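You operate a simulated robot arm through the tools that you are given. There is no shell and no other tool. Be economical: measure what you need, move in short steps, check, and stop when the job is done.

Carry out the task below with a simulated two-armed robot. There is one attempt and no reset: what you move stays moved.

Task
Pick up the bottle that says "sealer" from the ledge under the couplings with one hand, pass it to the other hand and put it on the open middle shelf of the shelf unit. Set down upright: bottle.

The check looks at the end state, three seconds after you hand in, the way a careful person would. Anything else that was tipped, shoved, dropped, spilled or broken makes it a failure.

Robot
Two 7-joint arms with three-finger grippers on one trunk, on a base that drives. Base frame: it is fixed to the floor where the robot stands at the start and does not move with it; the origin is under the middle of the robot, x ahead of it, y to its left, z up; the surface under the hand at the start is at about z = 800. Lengths are in mm, angles in rad, forces in N, time in s.
The left shoulder is at the start at [42, 154, 1007], the right one opposite. With the tool pointing down near the work surface each hand reaches from about 220 to 640 mm from the robot's upright axis, wherever it stands, measured 20 degrees to its own side. Places, roughly: open middle shelf of the shelf unit [-200, -4700, 900]. Payload 2.69 kg a hand.
The tool frame of a hand sits at the grasp point between the pads (the TCP): z along the fingers, y along the line on which they close. The tips reach 29 mm beyond it. Largest opening 120 mm; the body of the gripper starts 78 mm behind the TCP.
Orientation is that of the tool frame in the base frame, as a unit quaternion [x, y, z, w]. With the fingers straight down and closing along the base's y, the tool's x points along the base's -x, its y along +y and its z along -z.

Tools
- The arms move only by the tool apply_moves. It takes "left_targets", "right_targets" or both (then of equal length, played together; a hand with none holds still); each is a list of rows, each a list of 6 numbers: the shift along the tool's x, y, z in units of 20 mm (1.0 is 20 mm), then the turn, a rotation vector about the tool's x, y, z in units of 5 degrees (1.0 is 5 degrees). In form: [[x, y, z, rx, ry, rz], ...]. A call has 1 to 8 rows; each row shifts and turns the commanded pose from where the row before left it, along the tool's axes as they then stand. "left_fingers" and "right_fingers" are, for a hand that has rows, the opening in per cent of the stroke, from 0 (shut) to 100 (fully open), set as the call begins (left out, the last holds). A call with a number of a shift or a turn outside -1 to 1 is refused whole. A row lasts 0.2 s, in which the tool goes at most 50 mm and 0.15 rad; a call with a longer step from one row to the next is refused whole, and so is a gripper value outside its range. A pose out of reach is approached as far as the arm can. The call stops where the force on the tool passes 40 N (or 10 N more than at its start, if that is more) or the arm is blocked; 0.2 s more then pass. Each finger halts on what it meets, pressing with about 28 N; the grip force reading is that of the motor and also rises with nothing between the fingers. The clock runs only during rows and for 0.2 s after the last one: add rows that do not move to give the fingers time. The reply holds the time, the measured pose of the TCP, the force on the tool along the base axes, the opening and the grip force, in the units named above and with some noise, with the torque about the TCP (base axes, N m) and any sound that the robot's microphone picked up.
- Cameras (640 x 400 px; columns grow to the right, rows downward): "scene" is now at [155, -10.8, 1172]; the picture's right is [-0.13, -0.99, 0.00], its down [-0.44, 0.06, -0.90] and it looks along [0.89, -0.11, -0.45] (base axes); focal length 214 px, centre (320, 200). "left" rides on the left gripper at [63, 0, -104] in its tool frame; the picture's right is [-0.01, 1.00, 0.00], its down [-0.83, 0.00, -0.56] and it looks along [-0.56, 0.00, 0.83] (tool axes); focal length 275 px, centre (320, 200). "right" rides on the right gripper at [63, 0, -104] in its tool frame; the picture's right is [0.00, 1.00, 0.00], its down [-0.83, 0.00, -0.56] and it looks along [-0.56, 0.00, 0.83] (tool axes); focal length 275 px, centre (320, 200). There is no depth. A picture from a camera that has moved, and an enlarged one, comes with that camera's place and axes in the base frame and with its lens.
- grab_frame(camera): a new picture of that camera. No time passes.
- raise_lower(by): slides the trunk up (or, below 0, down) by that many mm; the arms and the scene camera ride with it, the base frame stays. It gives what a move gives, with no picture.
- drive_base(legs): drives the robot by 1 to 6 legs, each [ahead, left, turn to the left] in mm, mm and rad, along the robot's own axes; the way and the turn of a leg run together, so that a leg with both is an arc; at most 1500 mm and 3.142 rad a leg. The arms and the cameras ride along, it lands a little off, and it stops where it bumps. It gives what a move gives.
- pan_tilt(pan, tilt): turns the head with the scene camera to pan (to the left, within 1.396 rad either way) and tilt (down, from -0.506 to 1.204), counted from straight ahead of the robot. It gives what a move gives.
- close_up(camera, box): a new picture of the part [left, top, right, bottom] of that camera's present view, enlarged. No time passes.
- job_done(): hands the job in; it is judged then, once.

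Work in short steps. Places have to be worked out from the pictures, the camera data and where the tool is seen: move nearer, look again, correct. Check each grasp and each placing, and mend what went wrong. You have 120 turns and 88 pictures in all, those below and enlarged ones among them. Open the grippers and draw the arms clear of the work before you hand the job in, unless the task says otherwise; then end with one line.

The tools are called after "Request:" by a JSON object that holds its "api" and its "payload". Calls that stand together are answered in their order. apply_moves: Moves the arms, as the interface text tells. Its arguments: {"type":"object","properties":{"left_targets":{"type":"array"},"left_fingers":{"type":"number"},"right_targets":{"type":"array"},"right_fingers":{"type":"number"}},"required":[]} The other tools are called the same way: raise_lower (by) slides the trunk up or down; drive_base (legs) drives the base; pan_tilt (pan, tilt) turns the head that bears the scene camera; grab_frame (camera) takes a picture; close_up (camera, box) takes an enlarged picture of a part of a camera's view; job_done () hands the job in.

At the start:

```text
time: 0.0
left_ee_pos: [404.1, 152.7, 1098.8]
left_ee_rot: [0.0, 1.0, 0.0, 0.001]
left_force: [0.4, 1.0, 0.9]
left_ft_torque: [0.0, -0.01, -0.01]
left_opening: 120.1
left_grasp_force: 0.1
right_ee_pos: [305.6, -157.2, 1071.7]
right_ee_rot: [0.0, 1.0, 0.0, -0.001]
right_force: [0.3, 0.2, -0.3]
right_ft_torque: [0.02, -0.02, -0.03]
right_opening: 120.0
right_grasp_force: 0.0
trunk travel left (down, up): [-375.0, 63.0]
robot x, y, heading: [-2.7, -0.0, 0.005]
head pan, tilt: [-0.127, 0.463]
```

scene: 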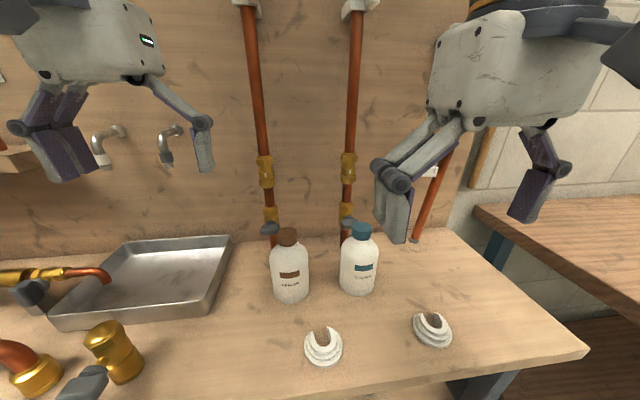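
right: 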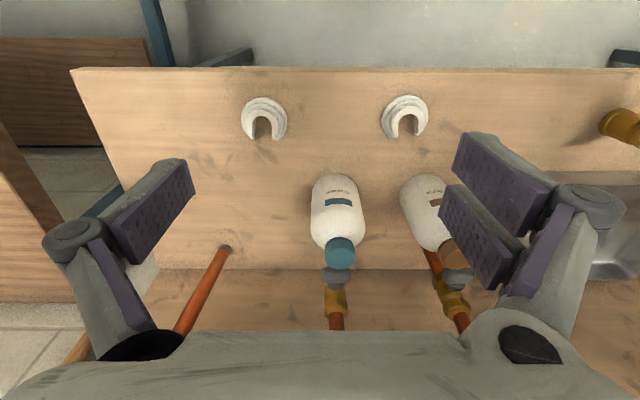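
left: 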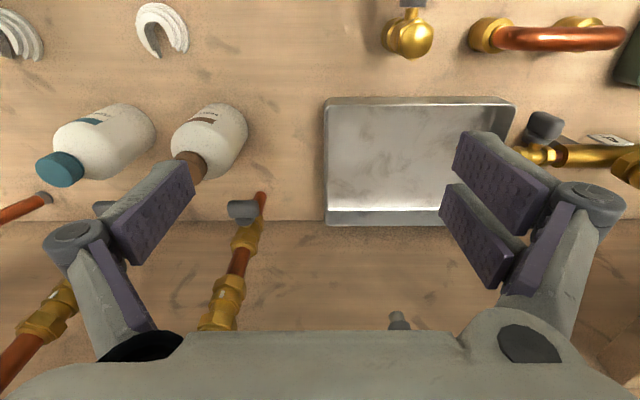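

I'll read the labels on the two bottles first.

Request:
{"api": "close_up", "payload": {"camera": "scene", "box": [250, 215, 400, 309]}}

```text
4.26 times, centred on (325, 262) of scene
camera zoom: at [155.0, -10.8, 1172.0], right [-0.13, -0.99, 0.0], down [-0.44, 0.06, -0.9], along [0.89, -0.11, -0.45], focal length 913 px, centre (299, -64)
```

zoom: 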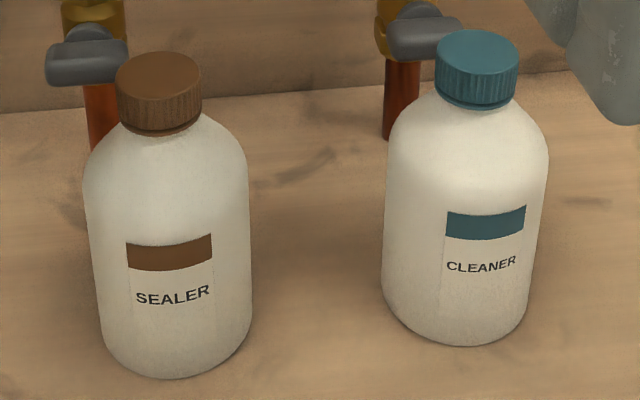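

Sealer is the brown-capped bottle at about (472, 12), with its cap top near z 955. I'll bring the left hand over it high up with the gripper partly open, then look.

Request:
{"api": "apply_moves", "payload": {"left_targets": [[-0.43, -0.88, 0, 0, 0, 0], [-0.43, -0.88, 0, 0, 0, 0], [-0.43, -0.88, 0, 0, 0, 0], [-0.43, -0.88, 0, 0, 0, 0], [-0.43, -0.88, 0, 0, 0, 0], [-0.43, -0.88, 0, 0, 0, 0], [-0.43, -0.88, 0, 0, 0, 0], [-0.43, -0.88, 0, 0, 0, 0]], "left_fingers": 60}}

Request:
{"api": "grab_frame", "payload": {"camera": "left"}}

Request:
{"api": "grab_frame", "payload": {"camera": "scene"}}

```text
time: 1.8
left_ee_pos: [464.1, 27.6, 1099.6]
left_ee_rot: [0.001, 1.0, 0.0, 0.001]
left_force: [-0.7, 0.0, 0.0]
left_ft_torque: [-0.02, 0.03, 0.02]
left_opening: 71.9
left_grasp_force: 0.1
left hand out of reach, approached as far as the arm can: row 8
right_ee_pos: [305.5, -157.3, 1070.5]
right_ee_rot: [0.0, 1.0, 0.001, 0.0]
right_force: [0.4, -0.4, 0.1]
right_ft_torque: [0.01, -0.02, -0.01]
right_opening: 120.0
right_grasp_force: 0.0
trunk travel left (down, up): [-375.0, 63.0]
robot x, y, heading: [0.7, -2.0, -0.003]
head pan, tilt: [-0.127, 0.463]
```

```text
83 pictures are left
camera left: at [400.9, 29.8, 1205.6], right [0.01, 1.0, 0.0], down [0.83, 0.0, 0.56], along [0.56, 0.0, -0.83], focal length 275 px, centre (320, 200)
```

left: 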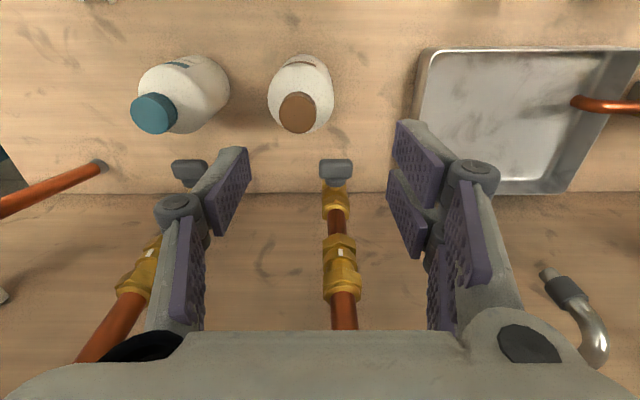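

```text
82 pictures are left
camera scene: at [154.8, -10.5, 1172.1], right [-0.13, -0.99, 0.0], down [-0.44, 0.06, -0.9], along [0.89, -0.11, -0.45], focal length 214 px, centre (320, 200)
```

scene: 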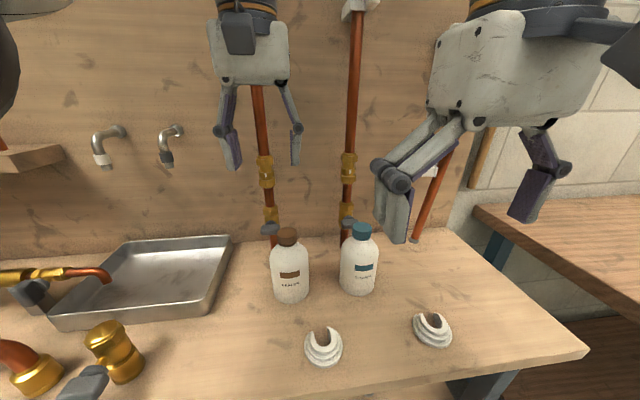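

The cap is at about (475, 10). The reach limit should ease lower down, so I'll descend to about z 1000 while correcting x and y.

Request:
{"api": "apply_moves", "payload": {"left_targets": [[0, 0, 1, 0, 0, 0], [0, 0, 1, 0, 0, 0], [0, 0, 1, 0, 0, 0], [0, 0, 1, 0, 0, 0], [0, 0, 1, 0, 0, 0], [0, 0, 0, 0, 0, 0]]}}

Request:
{"api": "grab_frame", "payload": {"camera": "left"}}

```text
time: 3.2
left_ee_pos: [464.4, 28.0, 999.5]
left_ee_rot: [-0.001, 1.0, -0.001, 0.001]
left_force: [0.6, 0.2, -0.5]
left_ft_torque: [0.01, 0.0, 0.0]
left_opening: 71.8
left_grasp_force: 0.0
right_ee_pos: [305.9, -158.4, 1071.2]
right_ee_rot: [0.0, 1.0, 0.0, 0.0]
right_force: [-0.2, 0.4, -0.3]
right_ft_torque: [-0.05, 0.0, 0.02]
right_opening: 119.9
right_grasp_force: 0.1
trunk travel left (down, up): [-375.0, 63.0]
robot x, y, heading: [0.2, -2.1, -0.002]
head pan, tilt: [-0.127, 0.463]
```

```text
81 pictures are left
camera left: at [400.8, 29.6, 1105.4], right [0.01, 1.0, 0.0], down [0.83, 0.0, 0.56], along [0.56, 0.0, -0.83], focal length 275 px, centre (320, 200)
```

left: 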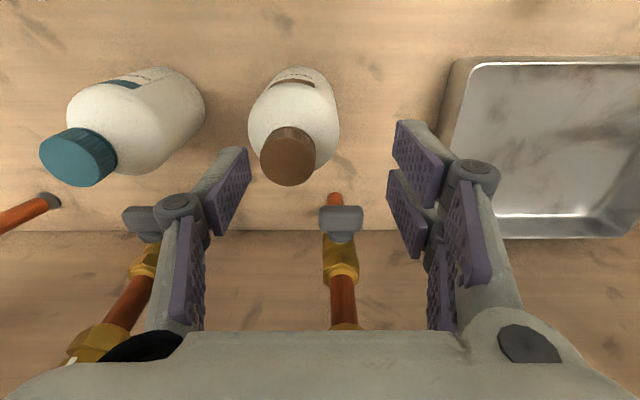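

Triangulating the two views puts the cap top at (475, 11, 956). I'll correct laterally first, then go down to about z 960.

Request:
{"api": "apply_moves", "payload": {"left_targets": [[-0.53, -0.85, 0, 0, 0, 0], [0, 0, 0.5, 0, 0, 0], [0, 0, 0.5, 0, 0, 0], [0, 0, 0.5, 0, 0, 0], [0, 0, 0.5, 0, 0, 0], [0, 0, 0, 0, 0, 0]]}}

Request:
{"api": "grab_frame", "payload": {"camera": "left"}}

Request:
{"api": "close_up", "payload": {"camera": "scene", "box": [210, 170, 402, 290]}}

```text
time: 4.6
left_ee_pos: [476.0, 11.4, 958.3]
left_ee_rot: [0.0, 1.0, 0.0, 0.001]
left_force: [-0.5, -0.8, -0.6]
left_ft_torque: [-0.03, -0.03, 0.01]
left_opening: 72.2
left_grasp_force: 0.0
right_ee_pos: [305.8, -157.3, 1071.4]
right_ee_rot: [0.0, 1.0, 0.0, 0.0]
right_force: [0.2, 0.2, 0.4]
right_ft_torque: [-0.02, -0.02, 0.0]
right_opening: 119.8
right_grasp_force: 0.0
trunk travel left (down, up): [-375.0, 63.0]
robot x, y, heading: [4.4, -2.7, 0.001]
head pan, tilt: [-0.127, 0.463]
```

```text
80 pictures are left
camera left: at [412.0, 12.2, 1065.5], right [0.01, 1.0, 0.0], down [0.83, 0.0, 0.56], along [0.56, 0.0, -0.83], focal length 275 px, centre (320, 200)
```

left: 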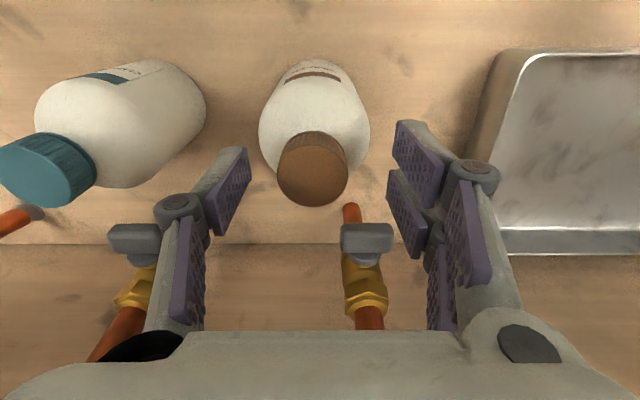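

```text
3.33 times, centred on (306, 230) of scene
camera zoom: at [154.9, -10.8, 1172.1], right [-0.13, -0.99, 0.0], down [-0.44, 0.06, -0.9], along [0.89, -0.11, -0.45], focal length 715 px, centre (367, 100)
```

zoom: 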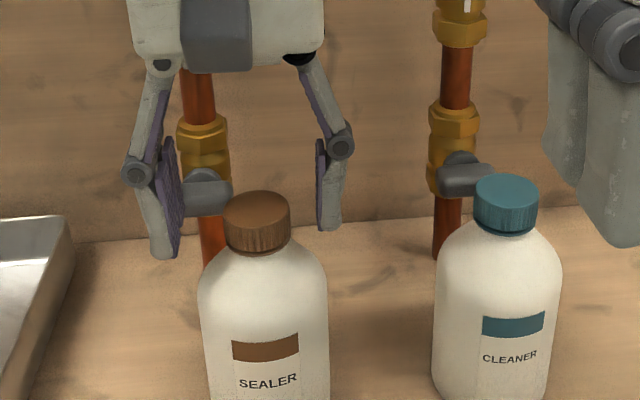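

The cap centre is about 3–4 mm nearer the robot and 3 mm to the right of the TCP. I'll correct that and close gently on the cap.

Request:
{"api": "apply_moves", "payload": {"left_targets": [[0.15, -0.13, 0.05, 0, 0, 0], [0, 0, 0, 0, 0, 0]]}}

Request:
{"api": "apply_moves", "payload": {"left_targets": [[0, 0, 0, 0, 0, 0], [0, 0, 0, 0, 0, 0], [0, 0, 0, 0, 0, 0]], "left_fingers": 0}}

Request:
{"api": "grab_frame", "payload": {"camera": "left"}}

Request:
{"api": "close_up", "payload": {"camera": "scene", "box": [210, 170, 402, 290]}}

```text
time: 5.2
left_ee_pos: [472.1, 8.2, 959.2]
left_ee_rot: [0.0, 1.0, -0.001, 0.001]
left_force: [0.3, 0.4, -0.8]
left_ft_torque: [-0.03, 0.0, 0.01]
left_opening: 72.1
left_grasp_force: 0.1
right_ee_pos: [305.7, -158.5, 1070.1]
right_ee_rot: [-0.001, 1.0, 0.0, 0.0]
right_force: [0.0, -0.8, -0.4]
right_ft_torque: [-0.01, 0.0, -0.02]
right_opening: 119.9
right_grasp_force: 0.1
trunk travel left (down, up): [-375.0, 63.0]
robot x, y, heading: [0.3, -0.6, -0.001]
head pan, tilt: [-0.127, 0.463]
```

```text
time: 6.0
left_ee_pos: [471.8, 9.1, 959.6]
left_ee_rot: [0.0, 1.0, -0.001, 0.001]
left_force: [0.5, -1.2, 1.5]
left_ft_torque: [-0.04, -0.03, 0.02]
left_opening: 35.0
left_grasp_force: 27.8
right_ee_pos: [305.3, -156.9, 1070.4]
right_ee_rot: [0.0, 1.0, 0.0, 0.0]
right_force: [0.5, 0.4, -0.3]
right_ft_torque: [0.01, 0.01, 0.01]
right_opening: 119.9
right_grasp_force: 0.1
trunk travel left (down, up): [-375.0, 63.0]
robot x, y, heading: [1.0, -1.5, -0.0]
head pan, tilt: [-0.127, 0.463]
```

```text
78 pictures are left
camera left: at [408.8, 9.4, 1064.6], right [0.01, 1.0, 0.0], down [0.83, 0.0, 0.56], along [0.56, 0.0, -0.83], focal length 275 px, centre (320, 200)
```

left: 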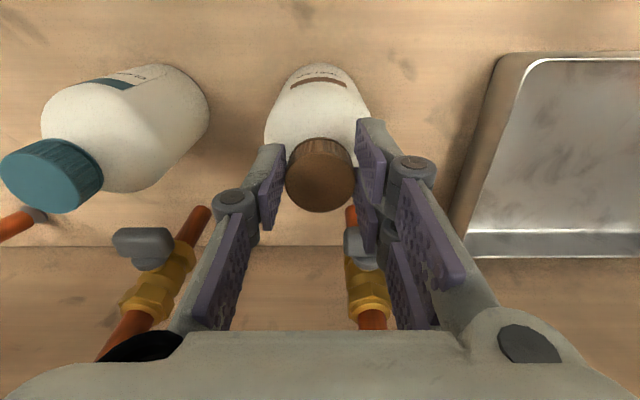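

```text
3.33 times, centred on (306, 230) of scene
camera zoom: at [154.9, -11.0, 1172.1], right [-0.13, -0.99, 0.0], down [-0.44, 0.06, -0.9], along [0.89, -0.11, -0.45], focal length 715 px, centre (367, 100)
```

zoom: 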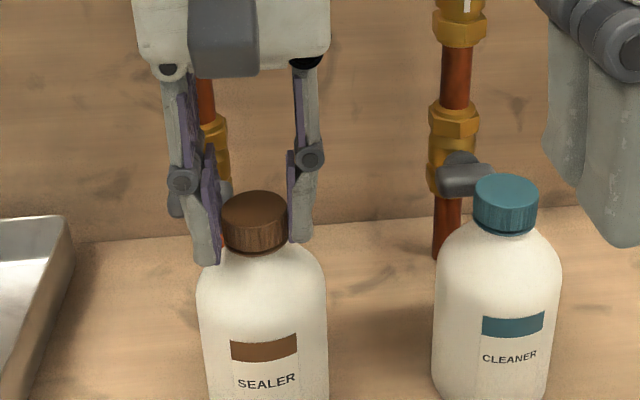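

The grip is firm on the cap (35 mm opening, 28 N). I'll lift straight up.

Request:
{"api": "apply_moves", "payload": {"left_targets": [[0, 0, -0.5, 0, 0, 0], [0, 0, -0.5, 0, 0, 0], [0, 0, -0.5, 0, 0, 0], [0, 0, -0.5, 0, 0, 0], [0, 0, -0.5, 0, 0, 0], [0, 0, -0.5, 0, 0, 0]]}}

Request:
{"api": "grab_frame", "payload": {"camera": "scene"}}

```text
time: 7.4
left_ee_pos: [471.9, 9.1, 1018.6]
left_ee_rot: [0.001, 1.0, -0.001, 0.001]
left_force: [-0.6, 0.4, -3.9]
left_ft_torque: [0.0, 0.03, 0.0]
left_opening: 35.1
left_grasp_force: 27.7
right_ee_pos: [305.6, -158.0, 1071.5]
right_ee_rot: [-0.001, 1.0, -0.001, 0.0]
right_force: [0.0, 0.5, -0.2]
right_ft_torque: [0.01, -0.02, 0.03]
right_opening: 120.3
right_grasp_force: 0.0
trunk travel left (down, up): [-375.0, 63.0]
robot x, y, heading: [-0.5, 2.0, 0.003]
head pan, tilt: [-0.127, 0.463]
```

```text
76 pictures are left
camera scene: at [155.2, -10.8, 1172.0], right [-0.13, -0.99, 0.0], down [-0.44, 0.06, -0.9], along [0.89, -0.11, -0.45], focal length 214 px, centre (320, 200)
```

scene: 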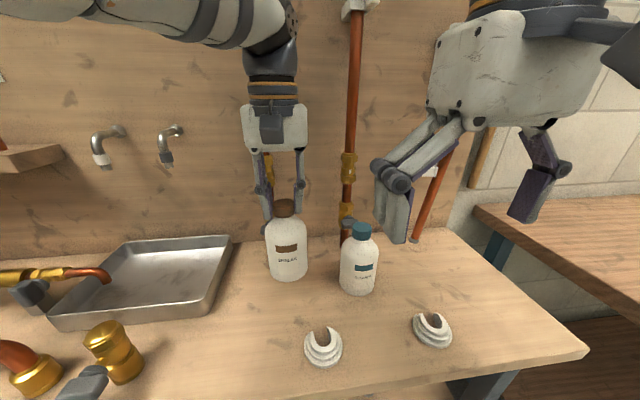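

The bottle is lifted (about 0.4 kg). Before driving, I'll look to the right toward the shelf unit.

Request:
{"api": "pan_tilt", "payload": {"pan": -1.39, "tilt": 0.3}}

Request:
{"api": "grab_frame", "payload": {"camera": "scene"}}

Request:
{"api": "pan_tilt", "payload": {"pan": 1.39, "tilt": 0.3}}

Request:
{"api": "grab_frame", "payload": {"camera": "scene"}}

```text
time: 8.8
left_ee_pos: [473.5, 7.9, 1018.1]
left_ee_rot: [0.0, 1.0, 0.0, 0.0]
left_force: [0.6, 0.1, -4.2]
left_ft_torque: [0.0, 0.0, -0.02]
left_opening: 34.8
left_grasp_force: 27.9
right_ee_pos: [304.9, -157.2, 1070.4]
right_ee_rot: [0.0, 1.0, 0.001, 0.0]
right_force: [0.3, 0.5, 0.7]
right_ft_torque: [0.02, 0.03, 0.01]
right_opening: 120.0
right_grasp_force: 0.1
trunk travel left (down, up): [-375.0, 63.0]
robot x, y, heading: [-0.2, 3.3, 0.003]
head pan, tilt: [-1.389, 0.3]
```

```text
75 pictures are left
camera scene: at [81.2, -91.0, 1187.0], right [-0.98, -0.18, 0.0], down [-0.05, 0.29, -0.96], along [0.17, -0.94, -0.3], focal length 214 px, centre (320, 200)
```

scene: 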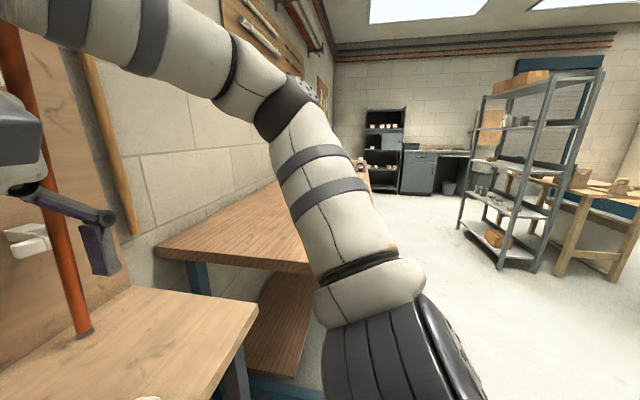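

```text
time: 11.3
left_ee_pos: [472.5, 9.8, 1019.4]
left_ee_rot: [-0.001, 1.0, 0.0, 0.001]
left_force: [-0.3, 0.5, -5.0]
left_ft_torque: [-0.01, 0.04, 0.0]
left_opening: 34.9
left_grasp_force: 27.9
right_ee_pos: [305.2, -157.1, 1070.6]
right_ee_rot: [0.0, 1.0, -0.001, -0.001]
right_force: [-0.4, -0.1, -0.6]
right_ft_torque: [0.0, 0.0, -0.01]
right_opening: 120.1
right_grasp_force: 0.0
trunk travel left (down, up): [-375.0, 63.0]
robot x, y, heading: [2.0, 1.4, 0.001]
head pan, tilt: [1.389, 0.3]
```

```text
74 pictures are left
camera scene: at [81.2, 92.6, 1187.0], right [0.98, -0.18, 0.0], down [-0.05, -0.29, -0.96], along [0.17, 0.94, -0.3], focal length 214 px, centre (320, 200)
```

scene: 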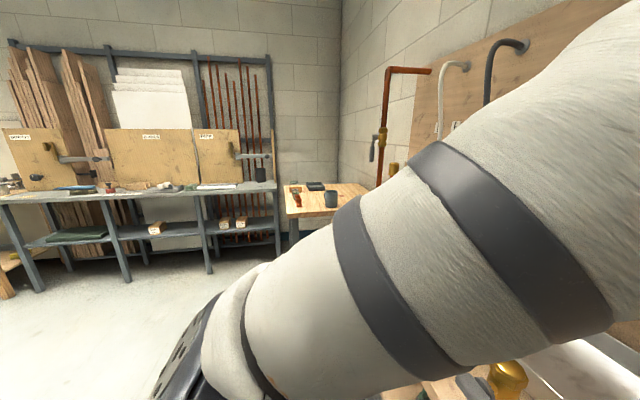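

The target projects onto the dark shelf unit on the far wall. I'll back away from the bench and pan the head forward for the handover.

Request:
{"api": "drive_base", "payload": {"legs": [[-500, 0, 0]]}}

Request:
{"api": "pan_tilt", "payload": {"pan": 0, "tilt": 0.45}}

Request:
{"api": "grab_frame", "payload": {"camera": "scene"}}

```text
time: 14.2
left_ee_pos: [-22.7, 8.3, 1018.8]
left_ee_rot: [0.001, 1.0, -0.001, 0.001]
left_force: [0.9, 0.0, -3.8]
left_ft_torque: [-0.02, 0.01, -0.01]
left_opening: 35.2
left_grasp_force: 27.7
right_ee_pos: [-188.6, -157.4, 1070.4]
right_ee_rot: [0.0, 1.0, 0.001, 0.0]
right_force: [-0.9, -1.0, -0.5]
right_ft_torque: [-0.02, 0.01, -0.01]
right_opening: 119.9
right_grasp_force: 0.0
trunk travel left (down, up): [-375.0, 63.0]
robot x, y, heading: [-493.9, -0.3, 0.008]
head pan, tilt: [1.389, 0.3]
```

```text
time: 15.7
left_ee_pos: [-21.9, 9.7, 1018.6]
left_ee_rot: [0.0, 1.0, 0.001, 0.0]
left_force: [-0.2, 0.0, -3.7]
left_ft_torque: [0.03, 0.03, 0.0]
left_opening: 35.0
left_grasp_force: 27.5
right_ee_pos: [-188.2, -158.0, 1070.9]
right_ee_rot: [-0.001, 1.0, 0.0, 0.0]
right_force: [0.0, 0.0, 0.4]
right_ft_torque: [0.0, -0.01, 0.0]
right_opening: 120.1
right_grasp_force: 0.1
trunk travel left (down, up): [-375.0, 63.0]
robot x, y, heading: [-492.8, 0.1, -0.004]
head pan, tilt: [0.0, 0.45]
```

```text
73 pictures are left
camera scene: at [-338.1, 0.8, 1173.1], right [0.0, -1.0, 0.0], down [-0.44, 0.0, -0.9], along [0.9, 0.0, -0.44], focal length 214 px, centre (320, 200)
```

scene: 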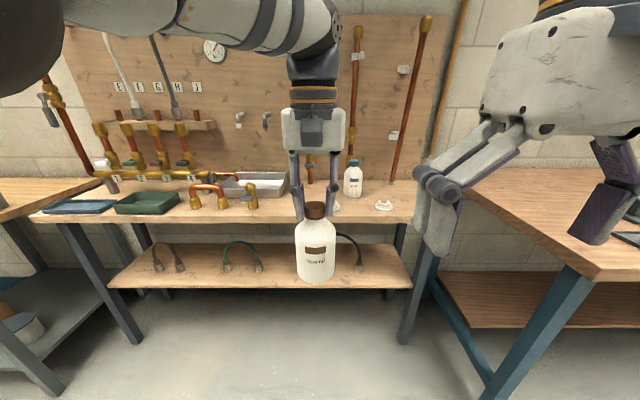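

The bottle hangs upright, with its base at about z 859. I'll bring the right hand forward and lower, then yaw it 40° left before pitching it toward horizontal for a side grasp.

Request:
{"api": "apply_moves", "payload": {"right_targets": [[-0.84, 0.21, 0.88, 0, 0, 0], [-0.84, 0.21, 0.88, 0, 0, 0], [-0.84, 0.21, 0.88, 0, 0, 0], [-0.84, 0.21, 0.88, 0, 0, 0], [0, 0, 0, 0, 0, -1], [0, 0, 0, 0, 0, -1], [0, 0, 0, 0, 0, -1], [0, 0, 0, 0, 0, -1]], "right_fingers": 100}}

Request:
{"api": "apply_moves", "payload": {"right_targets": [[0, 0, 0, 0, 0, -1], [0, 0, 0, 0, 0, -1], [0, 0, 0, 0, 0, -1], [0, 0, 0, 0, 0, -1], [0, 0, 0, 0, -1, 0], [0, 0, 0, 0, -1, 0], [0, 0, 0, 0, -1, 0], [0, 0, 0, 0, -1, 0]]}}

Request:
{"api": "grab_frame", "payload": {"camera": "scene"}}

```text
time: 17.5
left_ee_pos: [-22.4, 8.4, 1019.5]
left_ee_rot: [0.0, 1.0, 0.0, 0.0]
left_force: [-0.1, 0.5, -4.5]
left_ft_torque: [0.0, 0.04, 0.0]
left_opening: 35.0
left_grasp_force: 27.6
right_ee_pos: [-121.2, -141.3, 1001.6]
right_ee_rot: [-0.175, 0.985, -0.001, 0.0]
right_force: [-0.2, 0.1, 0.7]
right_ft_torque: [-0.02, 0.0, 0.0]
right_opening: 120.1
right_grasp_force: 0.1
trunk travel left (down, up): [-375.0, 63.0]
robot x, y, heading: [-493.8, 0.8, 0.005]
head pan, tilt: [0.0, 0.45]
```

```text
time: 19.3
left_ee_pos: [-21.9, 8.4, 1018.6]
left_ee_rot: [0.0, 1.0, 0.0, -0.001]
left_force: [0.0, 0.2, -3.7]
left_ft_torque: [-0.04, 0.03, 0.0]
left_opening: 35.1
left_grasp_force: 28.2
right_ee_pos: [-121.8, -139.9, 1000.1]
right_ee_rot: [-0.337, 0.925, 0.059, 0.164]
right_force: [0.0, 0.0, -0.7]
right_ft_torque: [-0.02, 0.04, 0.01]
right_opening: 120.2
right_grasp_force: 0.0
trunk travel left (down, up): [-375.0, 63.0]
robot x, y, heading: [-493.3, -0.7, 0.002]
head pan, tilt: [0.0, 0.45]
```

```text
72 pictures are left
camera scene: at [-338.2, 0.5, 1173.1], right [0.0, -1.0, 0.0], down [-0.44, 0.0, -0.9], along [0.9, 0.0, -0.44], focal length 214 px, centre (320, 200)
```

scene: 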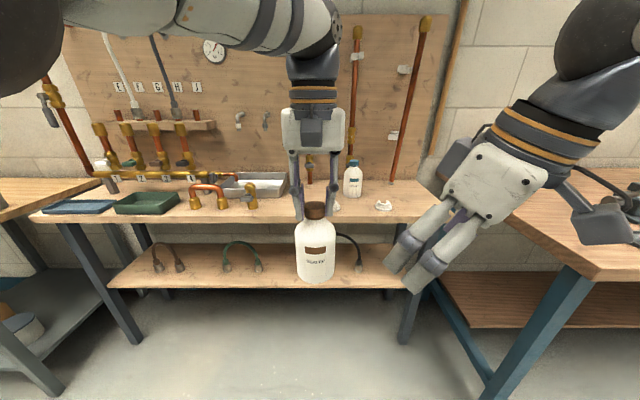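

The tool is yawing the right way. I'll pitch it 50° more, to about 20° below horizontal.

Request:
{"api": "apply_moves", "payload": {"right_targets": [[0, 0, 0, 0, -1, 0], [0, 0, 0, 0, -1, 0], [0, 0, 0, 0, -1, 0], [0, 0, 0, 0, -1, 0], [0, 0, 0, 0, -1, 0], [0, 0, 0, 0, -1, 0], [0, 0, 0, 0, -1, 0], [0, 0, 0, 0, -1, 0]]}}

Request:
{"api": "apply_moves", "payload": {"right_targets": [[0, 0, 0, 0, -1, 0], [0, 0, 0, 0, -1, 0], [0, 0, 0, 0, 0, 0]]}}

Request:
{"api": "grab_frame", "payload": {"camera": "scene"}}

Request:
{"api": "grab_frame", "payload": {"camera": "right"}}

```text
time: 21.1
left_ee_pos: [-21.7, 8.9, 1018.6]
left_ee_rot: [0.0, 1.0, 0.0, 0.0]
left_force: [-0.3, -0.4, -4.2]
left_ft_torque: [-0.03, 0.04, 0.0]
left_opening: 35.0
left_grasp_force: 28.1
right_ee_pos: [-110.1, -143.3, 1007.0]
right_ee_rot: [-0.297, 0.814, 0.172, 0.469]
right_force: [0.6, -0.2, -0.4]
right_ft_torque: [0.03, -0.02, 0.0]
right_opening: 119.9
right_grasp_force: 0.0
right hand out of reach, approached as far as the arm can: row 8
trunk travel left (down, up): [-375.0, 63.0]
robot x, y, heading: [-492.2, 1.7, -0.003]
head pan, tilt: [0.0, 0.45]
```

```text
time: 21.9
left_ee_pos: [-22.2, 8.5, 1018.2]
left_ee_rot: [0.0, 1.0, -0.001, 0.0]
left_force: [-1.1, -0.6, -4.1]
left_ft_torque: [0.01, 0.04, 0.01]
left_opening: 35.0
left_grasp_force: 27.8
right_ee_pos: [-89.3, -148.1, 1016.4]
right_ee_rot: [-0.282, 0.769, 0.198, 0.538]
right_force: [-0.4, -0.2, 0.5]
right_ft_torque: [0.0, -0.01, -0.01]
right_opening: 120.0
right_grasp_force: 0.1
right hand out of reach, approached as far as the arm can: row 1, 2
trunk travel left (down, up): [-375.0, 63.0]
robot x, y, heading: [-496.9, -0.9, 0.001]
head pan, tilt: [0.0, 0.45]
```

```text
71 pictures are left
camera scene: at [-338.1, 0.7, 1173.1], right [0.0, -1.0, 0.0], down [-0.44, 0.0, -0.9], along [0.9, 0.0, -0.44], focal length 214 px, centre (320, 200)
```

scene: 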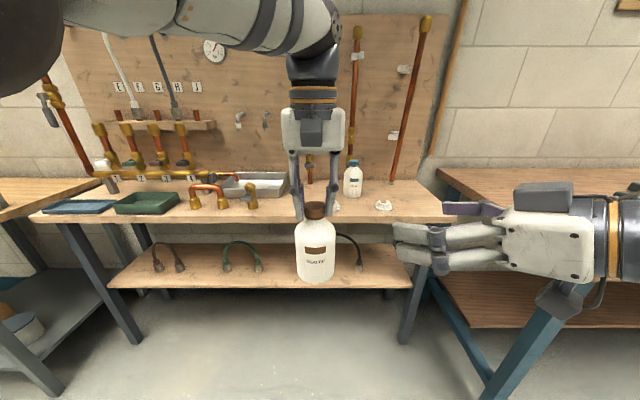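

```text
70 pictures are left
camera right: at [-180.2, -225.5, 992.2], right [-0.65, 0.76, 0.0], down [-0.18, -0.15, 0.97], along [0.74, 0.63, 0.24], focal length 275 px, centre (320, 200)
```

right: 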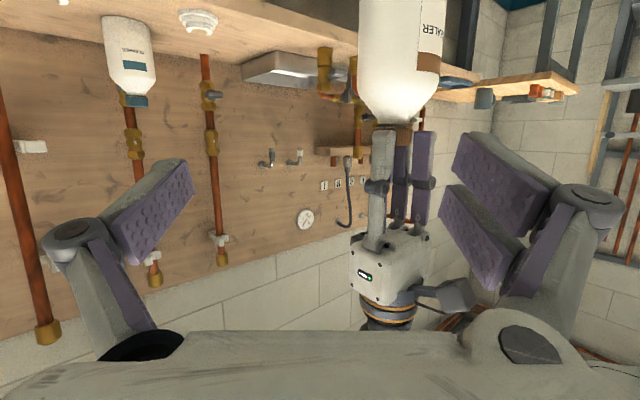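

The orientation is right, now about 20° below horizontal. I'll move to a pre-grasp pose about 110 mm short of the bottle along the tool axis.

Request:
{"api": "apply_moves", "payload": {"right_targets": [[0.34, 0.765, 0.5, 0, 0, 0], [0.34, 0.765, 0.5, 0, 0, 0], [0.34, 0.765, 0.5, 0, 0, 0], [0.34, 0.765, 0.5, 0, 0, 0], [0.34, 0.765, 0.5, 0, 0, 0], [0, 0, 0, 0, 0, 0]]}}

Request:
{"api": "grab_frame", "payload": {"camera": "scene"}}

Request:
{"api": "grab_frame", "payload": {"camera": "right"}}

```text
time: 23.3
left_ee_pos: [-21.7, 8.5, 1018.9]
left_ee_rot: [0.0, 1.0, 0.0, 0.0]
left_force: [0.3, -0.9, -4.5]
left_ft_torque: [0.01, 0.03, 0.02]
left_opening: 34.8
left_grasp_force: 28.1
right_ee_pos: [-69.2, -72.0, 979.6]
right_ee_rot: [-0.281, 0.77, 0.197, 0.538]
right_force: [0.5, -0.3, 0.4]
right_ft_torque: [0.0, -0.01, 0.0]
right_opening: 120.0
right_grasp_force: 0.1
right hand out of reach, approached as far as the arm can: row 1, 2, 3, 4, 5
trunk travel left (down, up): [-375.0, 63.0]
robot x, y, heading: [-495.2, 0.3, -0.001]
head pan, tilt: [0.0, 0.45]
```

```text
69 pictures are left
camera scene: at [-338.2, 0.6, 1173.1], right [0.0, -1.0, 0.0], down [-0.44, 0.0, -0.9], along [0.9, 0.0, -0.44], focal length 214 px, centre (320, 200)
```

scene: 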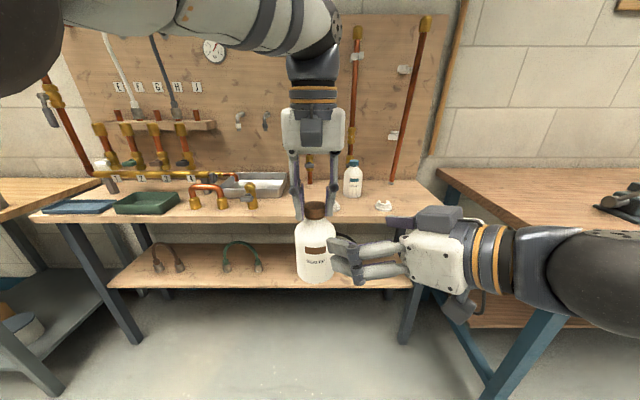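

```text
68 pictures are left
camera right: at [-160.7, -148.5, 956.7], right [-0.65, 0.76, 0.0], down [-0.18, -0.15, 0.97], along [0.74, 0.63, 0.24], focal length 275 px, centre (320, 200)
```

right: 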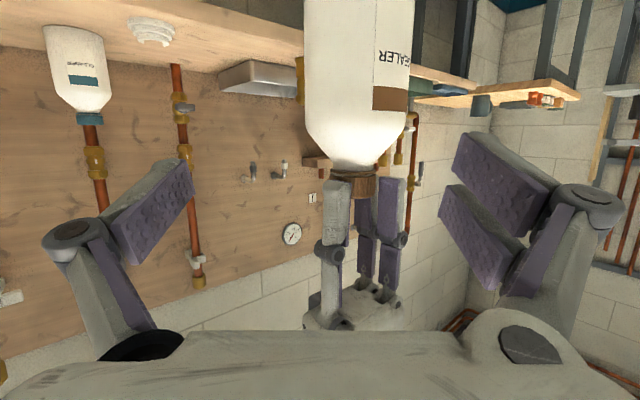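

The right arm is at its inner reach limit. I still need about 31 mm along tool y, some more down, and 94 mm forward, so I'll do the lateral part first and read the result.

Request:
{"api": "apply_moves", "payload": {"right_targets": [[0.5, 0.8, 0, 0, 0, 0], [0.5, 0.75, 0, 0, 0, 0], [0, 0, 0, 0, 0, 0]]}}

```text
time: 24.1
left_ee_pos: [-21.5, 9.3, 1018.6]
left_ee_rot: [0.0, 1.0, 0.0, 0.0]
left_force: [0.6, 0.0, -3.5]
left_ft_torque: [-0.03, 0.02, 0.01]
left_opening: 35.1
left_grasp_force: 27.4
right_ee_pos: [-68.8, -50.4, 966.1]
right_ee_rot: [-0.281, 0.77, 0.196, 0.539]
right_force: [0.2, 0.9, -0.6]
right_ft_torque: [0.02, 0.02, 0.0]
right_opening: 119.9
right_grasp_force: 0.1
right hand out of reach, approached as far as the arm can: row 1, 2
trunk travel left (down, up): [-375.0, 63.0]
robot x, y, heading: [-496.9, -3.2, 0.001]
head pan, tilt: [0.0, 0.45]
```

The x limit holds as expected. What remains in the tool frame is about (10, 15, 82) mm. I'll move half of the forward part, with the lateral correction included.

Request:
{"api": "apply_moves", "payload": {"right_targets": [[0.2, 0.37, 0.5, 0, 0, 0], [0.2, 0.36, 0.5, 0, 0, 0], [0, 0, 0, 0, 0, 0]]}}

Request:
{"api": "grab_frame", "payload": {"camera": "right"}}

```text
time: 24.9
left_ee_pos: [-21.4, 9.2, 1019.9]
left_ee_rot: [0.0, 1.0, -0.001, 0.0]
left_force: [-0.7, -0.3, -4.5]
left_ft_torque: [0.02, 0.04, 0.0]
left_opening: 35.0
left_grasp_force: 28.0
right_ee_pos: [-67.1, -29.0, 951.8]
right_ee_rot: [-0.281, 0.769, 0.196, 0.539]
right_force: [0.1, 0.0, 0.5]
right_ft_torque: [0.0, -0.02, 0.05]
right_opening: 120.0
right_grasp_force: 0.0
trunk travel left (down, up): [-375.0, 63.0]
robot x, y, heading: [-493.4, 0.1, 0.003]
head pan, tilt: [0.0, 0.45]
```

```text
67 pictures are left
camera right: at [-157.7, -104.8, 928.0], right [-0.64, 0.76, 0.0], down [-0.18, -0.15, 0.97], along [0.74, 0.63, 0.24], focal length 275 px, centre (320, 200)
```

right: 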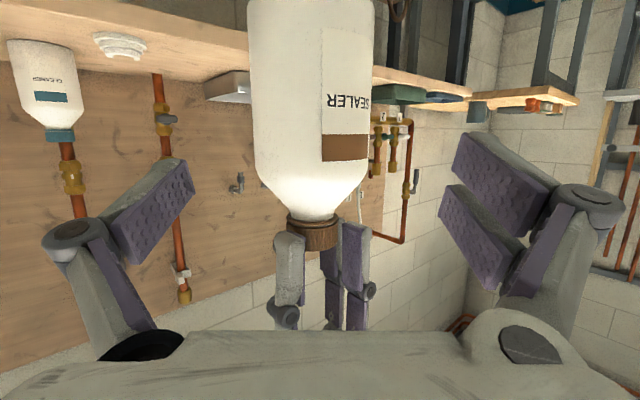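

The bottle is centred between the fingers. I'll advance about 62 mm straight along the tool axis.

Request:
{"api": "apply_moves", "payload": {"right_targets": [[0.03, 0, 0.8, 0, 0, 0], [0.03, 0, 0.8, 0, 0, 0], [0.03, 0, 0.8, 0, 0, 0], [0.03, 0, 0.7, 0, 0, 0], [0, 0, 0, 0, 0, 0]]}}

Request:
{"api": "grab_frame", "payload": {"camera": "right"}}

Request:
{"api": "grab_frame", "payload": {"camera": "scene"}}

```text
time: 26.1
left_ee_pos: [-21.1, 9.3, 1019.0]
left_ee_rot: [-0.001, 1.0, 0.0, 0.0]
left_force: [-1.1, -0.4, -3.8]
left_ft_torque: [0.02, 0.03, -0.02]
left_opening: 35.0
left_grasp_force: 28.0
right_ee_pos: [-23.9, 10.0, 928.6]
right_ee_rot: [-0.281, 0.77, 0.196, 0.539]
right_force: [0.9, -0.4, 0.5]
right_ft_torque: [-0.01, 0.02, -0.01]
right_opening: 120.1
right_grasp_force: 0.1
trunk travel left (down, up): [-375.0, 63.0]
robot x, y, heading: [-493.6, -0.7, -0.0]
head pan, tilt: [0.0, 0.45]
```

```text
66 pictures are left
camera right: at [-113.6, -67.4, 904.4], right [-0.65, 0.76, 0.0], down [-0.18, -0.15, 0.97], along [0.74, 0.63, 0.24], focal length 275 px, centre (320, 200)
```

right: 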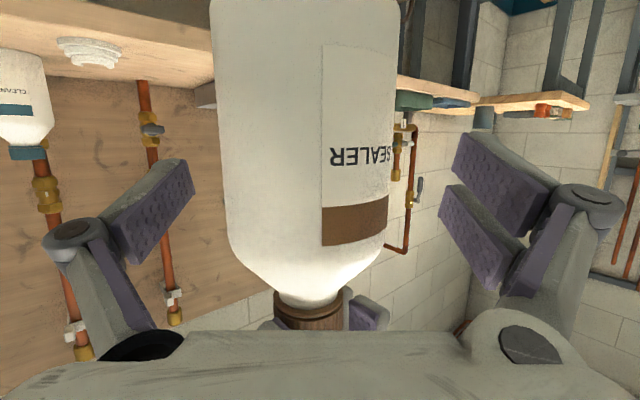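

```text
65 pictures are left
camera scene: at [-338.2, 0.7, 1173.1], right [0.0, -1.0, 0.0], down [-0.44, 0.0, -0.9], along [0.9, 0.0, -0.44], focal length 214 px, centre (320, 200)
```

scene: 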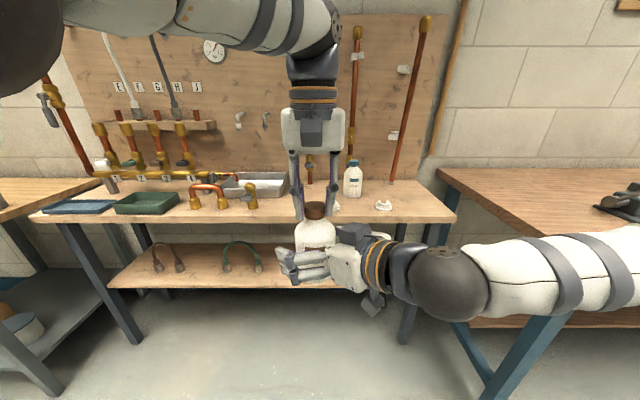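

The bottle is about 4 mm off centre. I'll correct that and close the right hand.

Request:
{"api": "apply_moves", "payload": {"right_targets": [[0, -0.2, 0.1, 0, 0, 0], [0, 0, 0, 0, 0, 0]]}}

Request:
{"api": "apply_moves", "payload": {"right_targets": [[0, 0, 0, 0, 0, 0], [0, 0, 0, 0, 0, 0], [0, 0, 0, 0, 0, 0]], "right_fingers": 0}}

Request:
{"api": "grab_frame", "payload": {"camera": "right"}}

```text
time: 26.7
left_ee_pos: [-22.5, 10.1, 1019.7]
left_ee_rot: [0.0, 1.0, 0.0, -0.001]
left_force: [0.4, 0.0, -4.1]
left_ft_torque: [-0.02, 0.01, 0.05]
left_opening: 34.6
left_grasp_force: 28.0
right_ee_pos: [-19.6, 7.9, 927.0]
right_ee_rot: [-0.281, 0.77, 0.197, 0.539]
right_force: [0.2, -0.3, -0.5]
right_ft_torque: [-0.01, -0.01, 0.01]
right_opening: 120.0
right_grasp_force: 0.1
trunk travel left (down, up): [-375.0, 63.0]
robot x, y, heading: [-494.9, 5.3, -0.002]
head pan, tilt: [0.0, 0.45]
```

```text
time: 27.5
left_ee_pos: [-22.1, 9.3, 1018.1]
left_ee_rot: [-0.001, 1.0, 0.001, 0.001]
left_force: [0.8, 10.2, -5.2]
left_ft_torque: [0.45, -0.26, 0.03]
left_opening: 35.1
left_grasp_force: 27.7
right_ee_pos: [-17.9, 5.8, 928.0]
right_ee_rot: [-0.281, 0.77, 0.197, 0.539]
right_force: [-1.1, -11.4, 2.3]
right_ft_torque: [0.48, 0.18, 0.01]
right_opening: 72.2
right_grasp_force: 28.3
trunk travel left (down, up): [-375.0, 63.0]
robot x, y, heading: [-496.7, -0.7, -0.002]
head pan, tilt: [0.0, 0.45]
```

```text
64 pictures are left
camera right: at [-109.5, -69.6, 903.7], right [-0.64, 0.77, 0.0], down [-0.18, -0.15, 0.97], along [0.74, 0.63, 0.24], focal length 275 px, centre (320, 200)
```

right: 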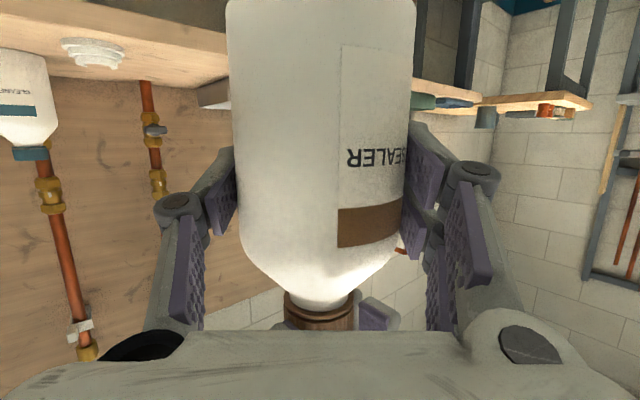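

The right hand grips the body (72 mm). There is an 11 N side load between the hands, so I'll relieve it with a small lateral shift before releasing.

Request:
{"api": "apply_moves", "payload": {"right_targets": [[0, -0.12, 0, 0, 0, 0], [0, 0, 0, 0, 0, 0]]}}

```text
time: 28.1
left_ee_pos: [-21.9, 8.7, 1019.5]
left_ee_rot: [0.0, 1.0, 0.0, 0.0]
left_force: [8.1, 7.0, -8.0]
left_ft_torque: [0.29, -0.65, 0.02]
left_opening: 35.1
left_grasp_force: 28.2
right_ee_pos: [-18.4, 6.0, 927.7]
right_ee_rot: [-0.281, 0.769, 0.197, 0.539]
right_force: [-7.6, -5.6, 3.0]
right_ft_torque: [0.29, -0.08, 0.05]
right_opening: 72.0
right_grasp_force: 28.4
trunk travel left (down, up): [-375.0, 63.0]
robot x, y, heading: [-494.3, -0.7, -0.001]
head pan, tilt: [0.0, 0.45]
```

The remaining load points along the tool's forward axis, so I'll ease back along it.

Request:
{"api": "apply_moves", "payload": {"right_targets": [[0, 0, -0.15, 0, 0, 0], [0, 0, 0, 0, 0, 0]]}}

```text
time: 28.7
left_ee_pos: [-22.2, 7.0, 1020.1]
left_ee_rot: [0.0, 1.0, -0.002, -0.001]
left_force: [-5.6, -8.1, -0.3]
left_ft_torque: [-0.52, 0.14, -0.16]
left_opening: 35.0
left_grasp_force: 28.1
right_ee_pos: [-20.0, 3.7, 928.2]
right_ee_rot: [-0.281, 0.77, 0.197, 0.538]
right_force: [6.2, 8.2, 0.2]
right_ft_torque: [-0.22, 0.44, 0.11]
right_opening: 72.0
right_grasp_force: 27.6
trunk travel left (down, up): [-375.0, 63.0]
robot x, y, heading: [-490.9, 0.6, -0.001]
head pan, tilt: [0.0, 0.45]
```

That slightly overshot, so I'll go half of the way back.

Request:
{"api": "apply_moves", "payload": {"right_targets": [[0, 0, 0.08, 0, 0, 0], [0, 0, 0, 0, 0, 0]]}}

```text
time: 29.3
left_ee_pos: [-21.4, 8.1, 1018.7]
left_ee_rot: [0.0, 1.0, 0.0, 0.0]
left_force: [-3.9, -10.9, -0.5]
left_ft_torque: [-0.55, 0.3, -0.31]
left_opening: 35.1
left_grasp_force: 27.6
right_ee_pos: [-17.6, 4.8, 927.6]
right_ee_rot: [-0.281, 0.77, 0.197, 0.539]
right_force: [3.8, 12.4, 0.4]
right_ft_torque: [-0.53, 0.06, 0.25]
right_opening: 72.1
right_grasp_force: 27.5
trunk travel left (down, up): [-375.0, 63.0]
robot x, y, heading: [-495.1, -0.3, -0.002]
head pan, tilt: [0.0, 0.45]
```

The residual loads are small and within the base sway. I'll open the left hand and check that the right one holds.

Request:
{"api": "apply_moves", "payload": {"left_targets": [[0, 0, 0, 0, 0, 0], [0, 0, 0, 0, 0, 0]], "left_fingers": 60}}

Request:
{"api": "grab_frame", "payload": {"camera": "left"}}

Request:
{"api": "grab_frame", "payload": {"camera": "right"}}

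```text
time: 29.9
left_ee_pos: [-21.8, 9.6, 1018.3]
left_ee_rot: [-0.002, 1.0, 0.0, 0.001]
left_force: [1.5, 0.6, 0.1]
left_ft_torque: [0.01, 0.0, 0.05]
left_opening: 72.0
left_grasp_force: 0.0
right_ee_pos: [-17.9, 2.9, 927.2]
right_ee_rot: [-0.281, 0.77, 0.197, 0.538]
right_force: [-0.8, -0.4, 0.6]
right_ft_torque: [0.0, 0.02, -0.01]
right_opening: 71.6
right_grasp_force: 27.8
trunk travel left (down, up): [-375.0, 63.0]
robot x, y, heading: [-496.1, 4.5, 0.002]
head pan, tilt: [0.0, 0.45]
```

```text
63 pictures are left
camera left: at [-85.3, 10.5, 1124.0], right [0.0, 1.0, 0.0], down [0.83, 0.0, 0.56], along [0.56, 0.0, -0.83], focal length 275 px, centre (320, 200)
```

left: 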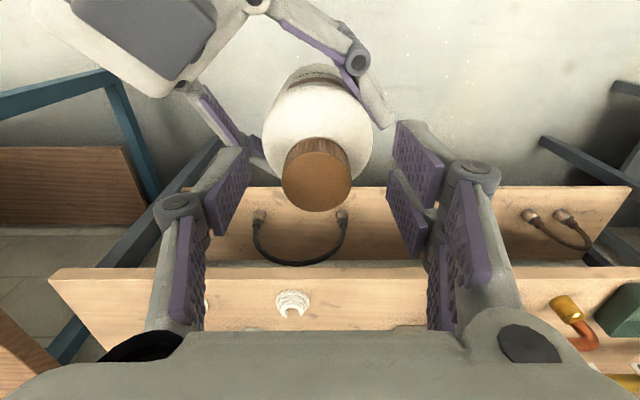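

```text
62 pictures are left
camera right: at [-109.1, -72.3, 903.8], right [-0.64, 0.76, 0.0], down [-0.18, -0.15, 0.97], along [0.74, 0.63, 0.24], focal length 275 px, centre (320, 200)
```

right: 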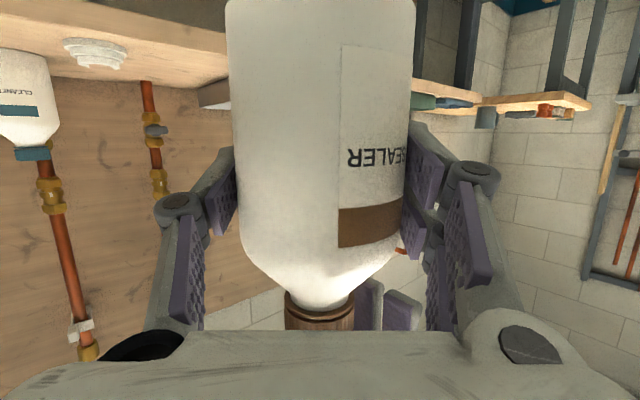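

The right hand holds the bottle upright. I'll raise the left hand clear and then move it off to the left.

Request:
{"api": "apply_moves", "payload": {"left_targets": [[0, 0, -1, 0, 0, 0], [0, 0, -1, 0, 0, 0], [0, 0, -1, 0, 0, 0], [0, 0, -0.9, 0, 0, 0], [0.5, 1, 0, 0, 0, 0], [0.5, 1, 0, 0, 0, 0], [0.5, 1, 0, 0, 0, 0], [0.5, 1, 0, 0, 0, 0]]}}

Request:
{"api": "apply_moves", "payload": {"left_targets": [[0.8, 1, 0, 0, 0, 0], [0.8, 1, 0, 0, 0, 0], [0.8, 1, 0, 0, 0, 0], [0.8, 1, 0, 0, 0, 0], [0.8, 0, 0, 0, 0, 0], [0.8, 0, 0, 0, 0, 0]]}}

Request:
{"api": "grab_frame", "payload": {"camera": "scene"}}

```text
time: 31.7
left_ee_pos: [-61.6, 89.8, 1079.6]
left_ee_rot: [0.0, 1.0, 0.001, 0.001]
left_force: [0.7, -1.2, 0.2]
left_ft_torque: [-0.05, 0.01, -0.02]
left_opening: 72.0
left_grasp_force: 0.1
left hand out of reach, approached as far as the arm can: row 4
right_ee_pos: [-19.7, 4.3, 926.5]
right_ee_rot: [-0.281, 0.77, 0.197, 0.539]
right_force: [-0.2, -0.3, 0.0]
right_ft_torque: [0.0, 0.02, 0.0]
right_opening: 71.9
right_grasp_force: 28.0
trunk travel left (down, up): [-375.0, 63.0]
robot x, y, heading: [-494.6, 1.0, 0.004]
head pan, tilt: [0.0, 0.45]
```

```text
time: 33.1
left_ee_pos: [-157.6, 169.4, 1078.5]
left_ee_rot: [-0.001, 1.0, 0.0, 0.0]
left_force: [-1.5, 0.9, -0.3]
left_ft_torque: [-0.02, -0.01, -0.02]
left_opening: 72.1
left_grasp_force: 0.1
right_ee_pos: [-18.5, 4.1, 928.1]
right_ee_rot: [-0.28, 0.77, 0.196, 0.539]
right_force: [0.5, 0.4, 0.6]
right_ft_torque: [-0.02, 0.03, -0.03]
right_opening: 71.7
right_grasp_force: 27.7
trunk travel left (down, up): [-375.0, 63.0]
robot x, y, heading: [-493.2, -0.5, -0.0]
head pan, tilt: [0.0, 0.45]
```

```text
61 pictures are left
camera scene: at [-338.3, 0.8, 1173.1], right [0.0, -1.0, 0.0], down [-0.44, 0.0, -0.9], along [0.9, 0.0, -0.44], focal length 214 px, centre (320, 200)
```

scene: 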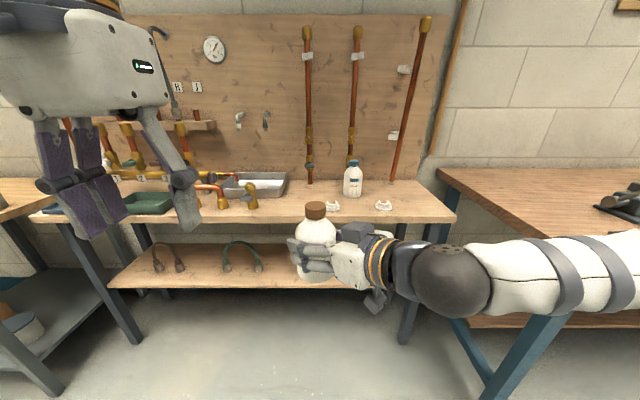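

The left hand is clear. I'll back up a little, turn right to face the shelf unit and look.

Request:
{"api": "drive_base", "payload": {"legs": [[-150, 0, 0], [0, 0, -1.571]]}}

Request:
{"api": "pan_tilt", "payload": {"pan": 0, "tilt": 0.1}}

Request:
{"api": "grab_frame", "payload": {"camera": "scene"}}

```text
time: 38.4
left_ee_pos: [-479.1, -338.4, 1079.1]
left_ee_rot: [0.71, 0.704, 0.001, 0.0]
left_force: [0.3, 0.8, -0.7]
left_ft_torque: [0.01, -0.01, -0.04]
left_opening: 72.1
left_grasp_force: 0.0
right_ee_pos: [-644.4, -476.7, 928.1]
right_ee_rot: [0.349, 0.741, -0.245, 0.518]
right_force: [-1.1, 0.2, 0.4]
right_ft_torque: [0.03, 0.01, 0.01]
right_opening: 72.2
right_grasp_force: 27.7
trunk travel left (down, up): [-375.0, 63.0]
robot x, y, heading: [-640.9, -0.7, -1.582]
head pan, tilt: [0.0, 0.45]
```

```text
time: 39.2
left_ee_pos: [-477.2, -338.7, 1077.7]
left_ee_rot: [0.71, 0.704, 0.0, 0.0]
left_force: [-0.4, 0.8, 0.0]
left_ft_torque: [0.02, -0.02, -0.01]
left_opening: 72.0
left_grasp_force: 0.0
right_ee_pos: [-644.9, -477.3, 926.2]
right_ee_rot: [0.349, 0.74, -0.245, 0.52]
right_force: [0.4, 0.2, -0.5]
right_ft_torque: [0.0, -0.01, 0.01]
right_opening: 72.1
right_grasp_force: 27.8
trunk travel left (down, up): [-375.0, 63.0]
robot x, y, heading: [-644.6, -2.7, -1.579]
head pan, tilt: [0.0, 0.099]
```

```text
60 pictures are left
camera scene: at [-645.7, -155.7, 1205.6], right [-1.0, 0.01, 0.0], down [0.0, 0.1, -0.99], along [-0.01, -0.99, -0.1], focal length 214 px, centre (320, 200)
```

scene: 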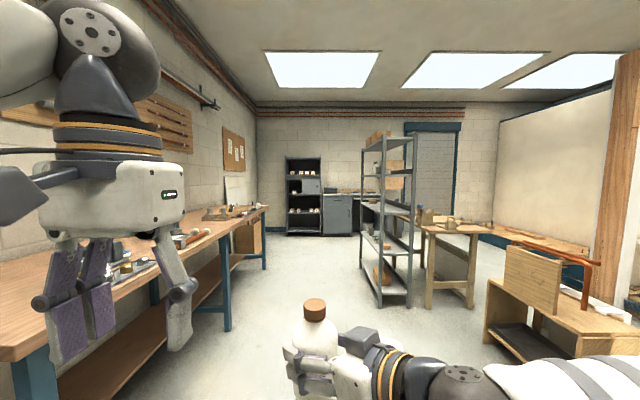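

The target shelf unit is straight ahead, left of the far counter. The aisle is clear between the bench (x≈60) and the rack (x≈-1240), so I'll drive down it near x=-530.

Request:
{"api": "drive_base", "payload": {"legs": [[0, 110, 0.008], [1500, 0, 0], [1300, 0, 0]]}}

Request:
{"api": "grab_frame", "payload": {"camera": "scene"}}

```text
time: 53.9
left_ee_pos: [-353.2, -3150.7, 1079.6]
left_ee_rot: [0.706, 0.708, -0.001, -0.001]
left_force: [0.2, 0.0, -0.1]
left_ft_torque: [0.0, 0.0, 0.01]
left_opening: 71.8
left_grasp_force: 0.0
right_ee_pos: [-518.0, -3289.6, 926.9]
right_ee_rot: [0.344, 0.743, -0.241, 0.521]
right_force: [-0.2, -0.1, 0.1]
right_ft_torque: [0.04, 0.03, -0.03]
right_opening: 71.8
right_grasp_force: 28.3
trunk travel left (down, up): [-375.0, 63.0]
robot x, y, heading: [-522.8, -2815.4, -1.571]
head pan, tilt: [0.0, 0.099]
```

```text
59 pictures are left
camera scene: at [-523.0, -2969.8, 1205.6], right [-1.0, 0.0, 0.0], down [0.0, 0.1, -0.99], along [0.0, -0.99, -0.1], focal length 214 px, centre (320, 200)
```

scene: 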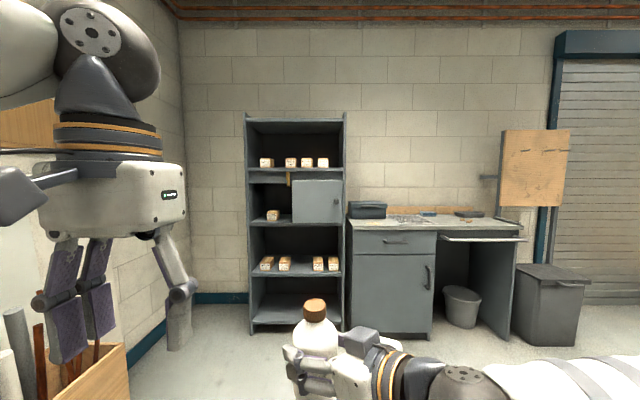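

Request:
{"api": "close_up", "payload": {"camera": "scene", "box": [230, 140, 358, 220]}}

Request:
{"api": "close_up", "payload": {"camera": "scene", "box": [230, 200, 358, 280]}}

```text
5.00 times, centred on (294, 180) of scene
camera zoom: at [-523.0, -2969.8, 1205.6], right [-1.0, 0.0, 0.0], down [0.0, 0.1, -0.99], along [0.0, -0.99, -0.1], focal length 1072 px, centre (450, 300)
```

zoom: 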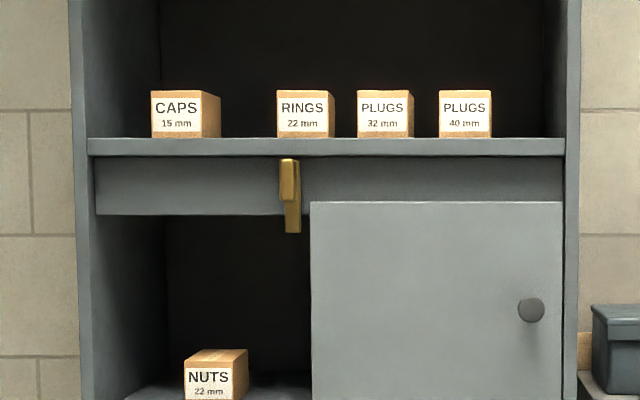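

```text
5.00 times, centred on (294, 240) of scene
camera zoom: at [-523.0, -2969.8, 1205.6], right [-1.0, 0.0, 0.0], down [0.0, 0.1, -0.99], along [0.0, -0.99, -0.1], focal length 1072 px, centre (450, 0)
```

zoom: 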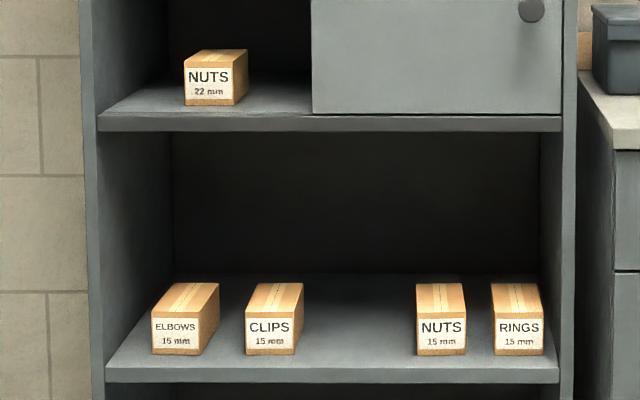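

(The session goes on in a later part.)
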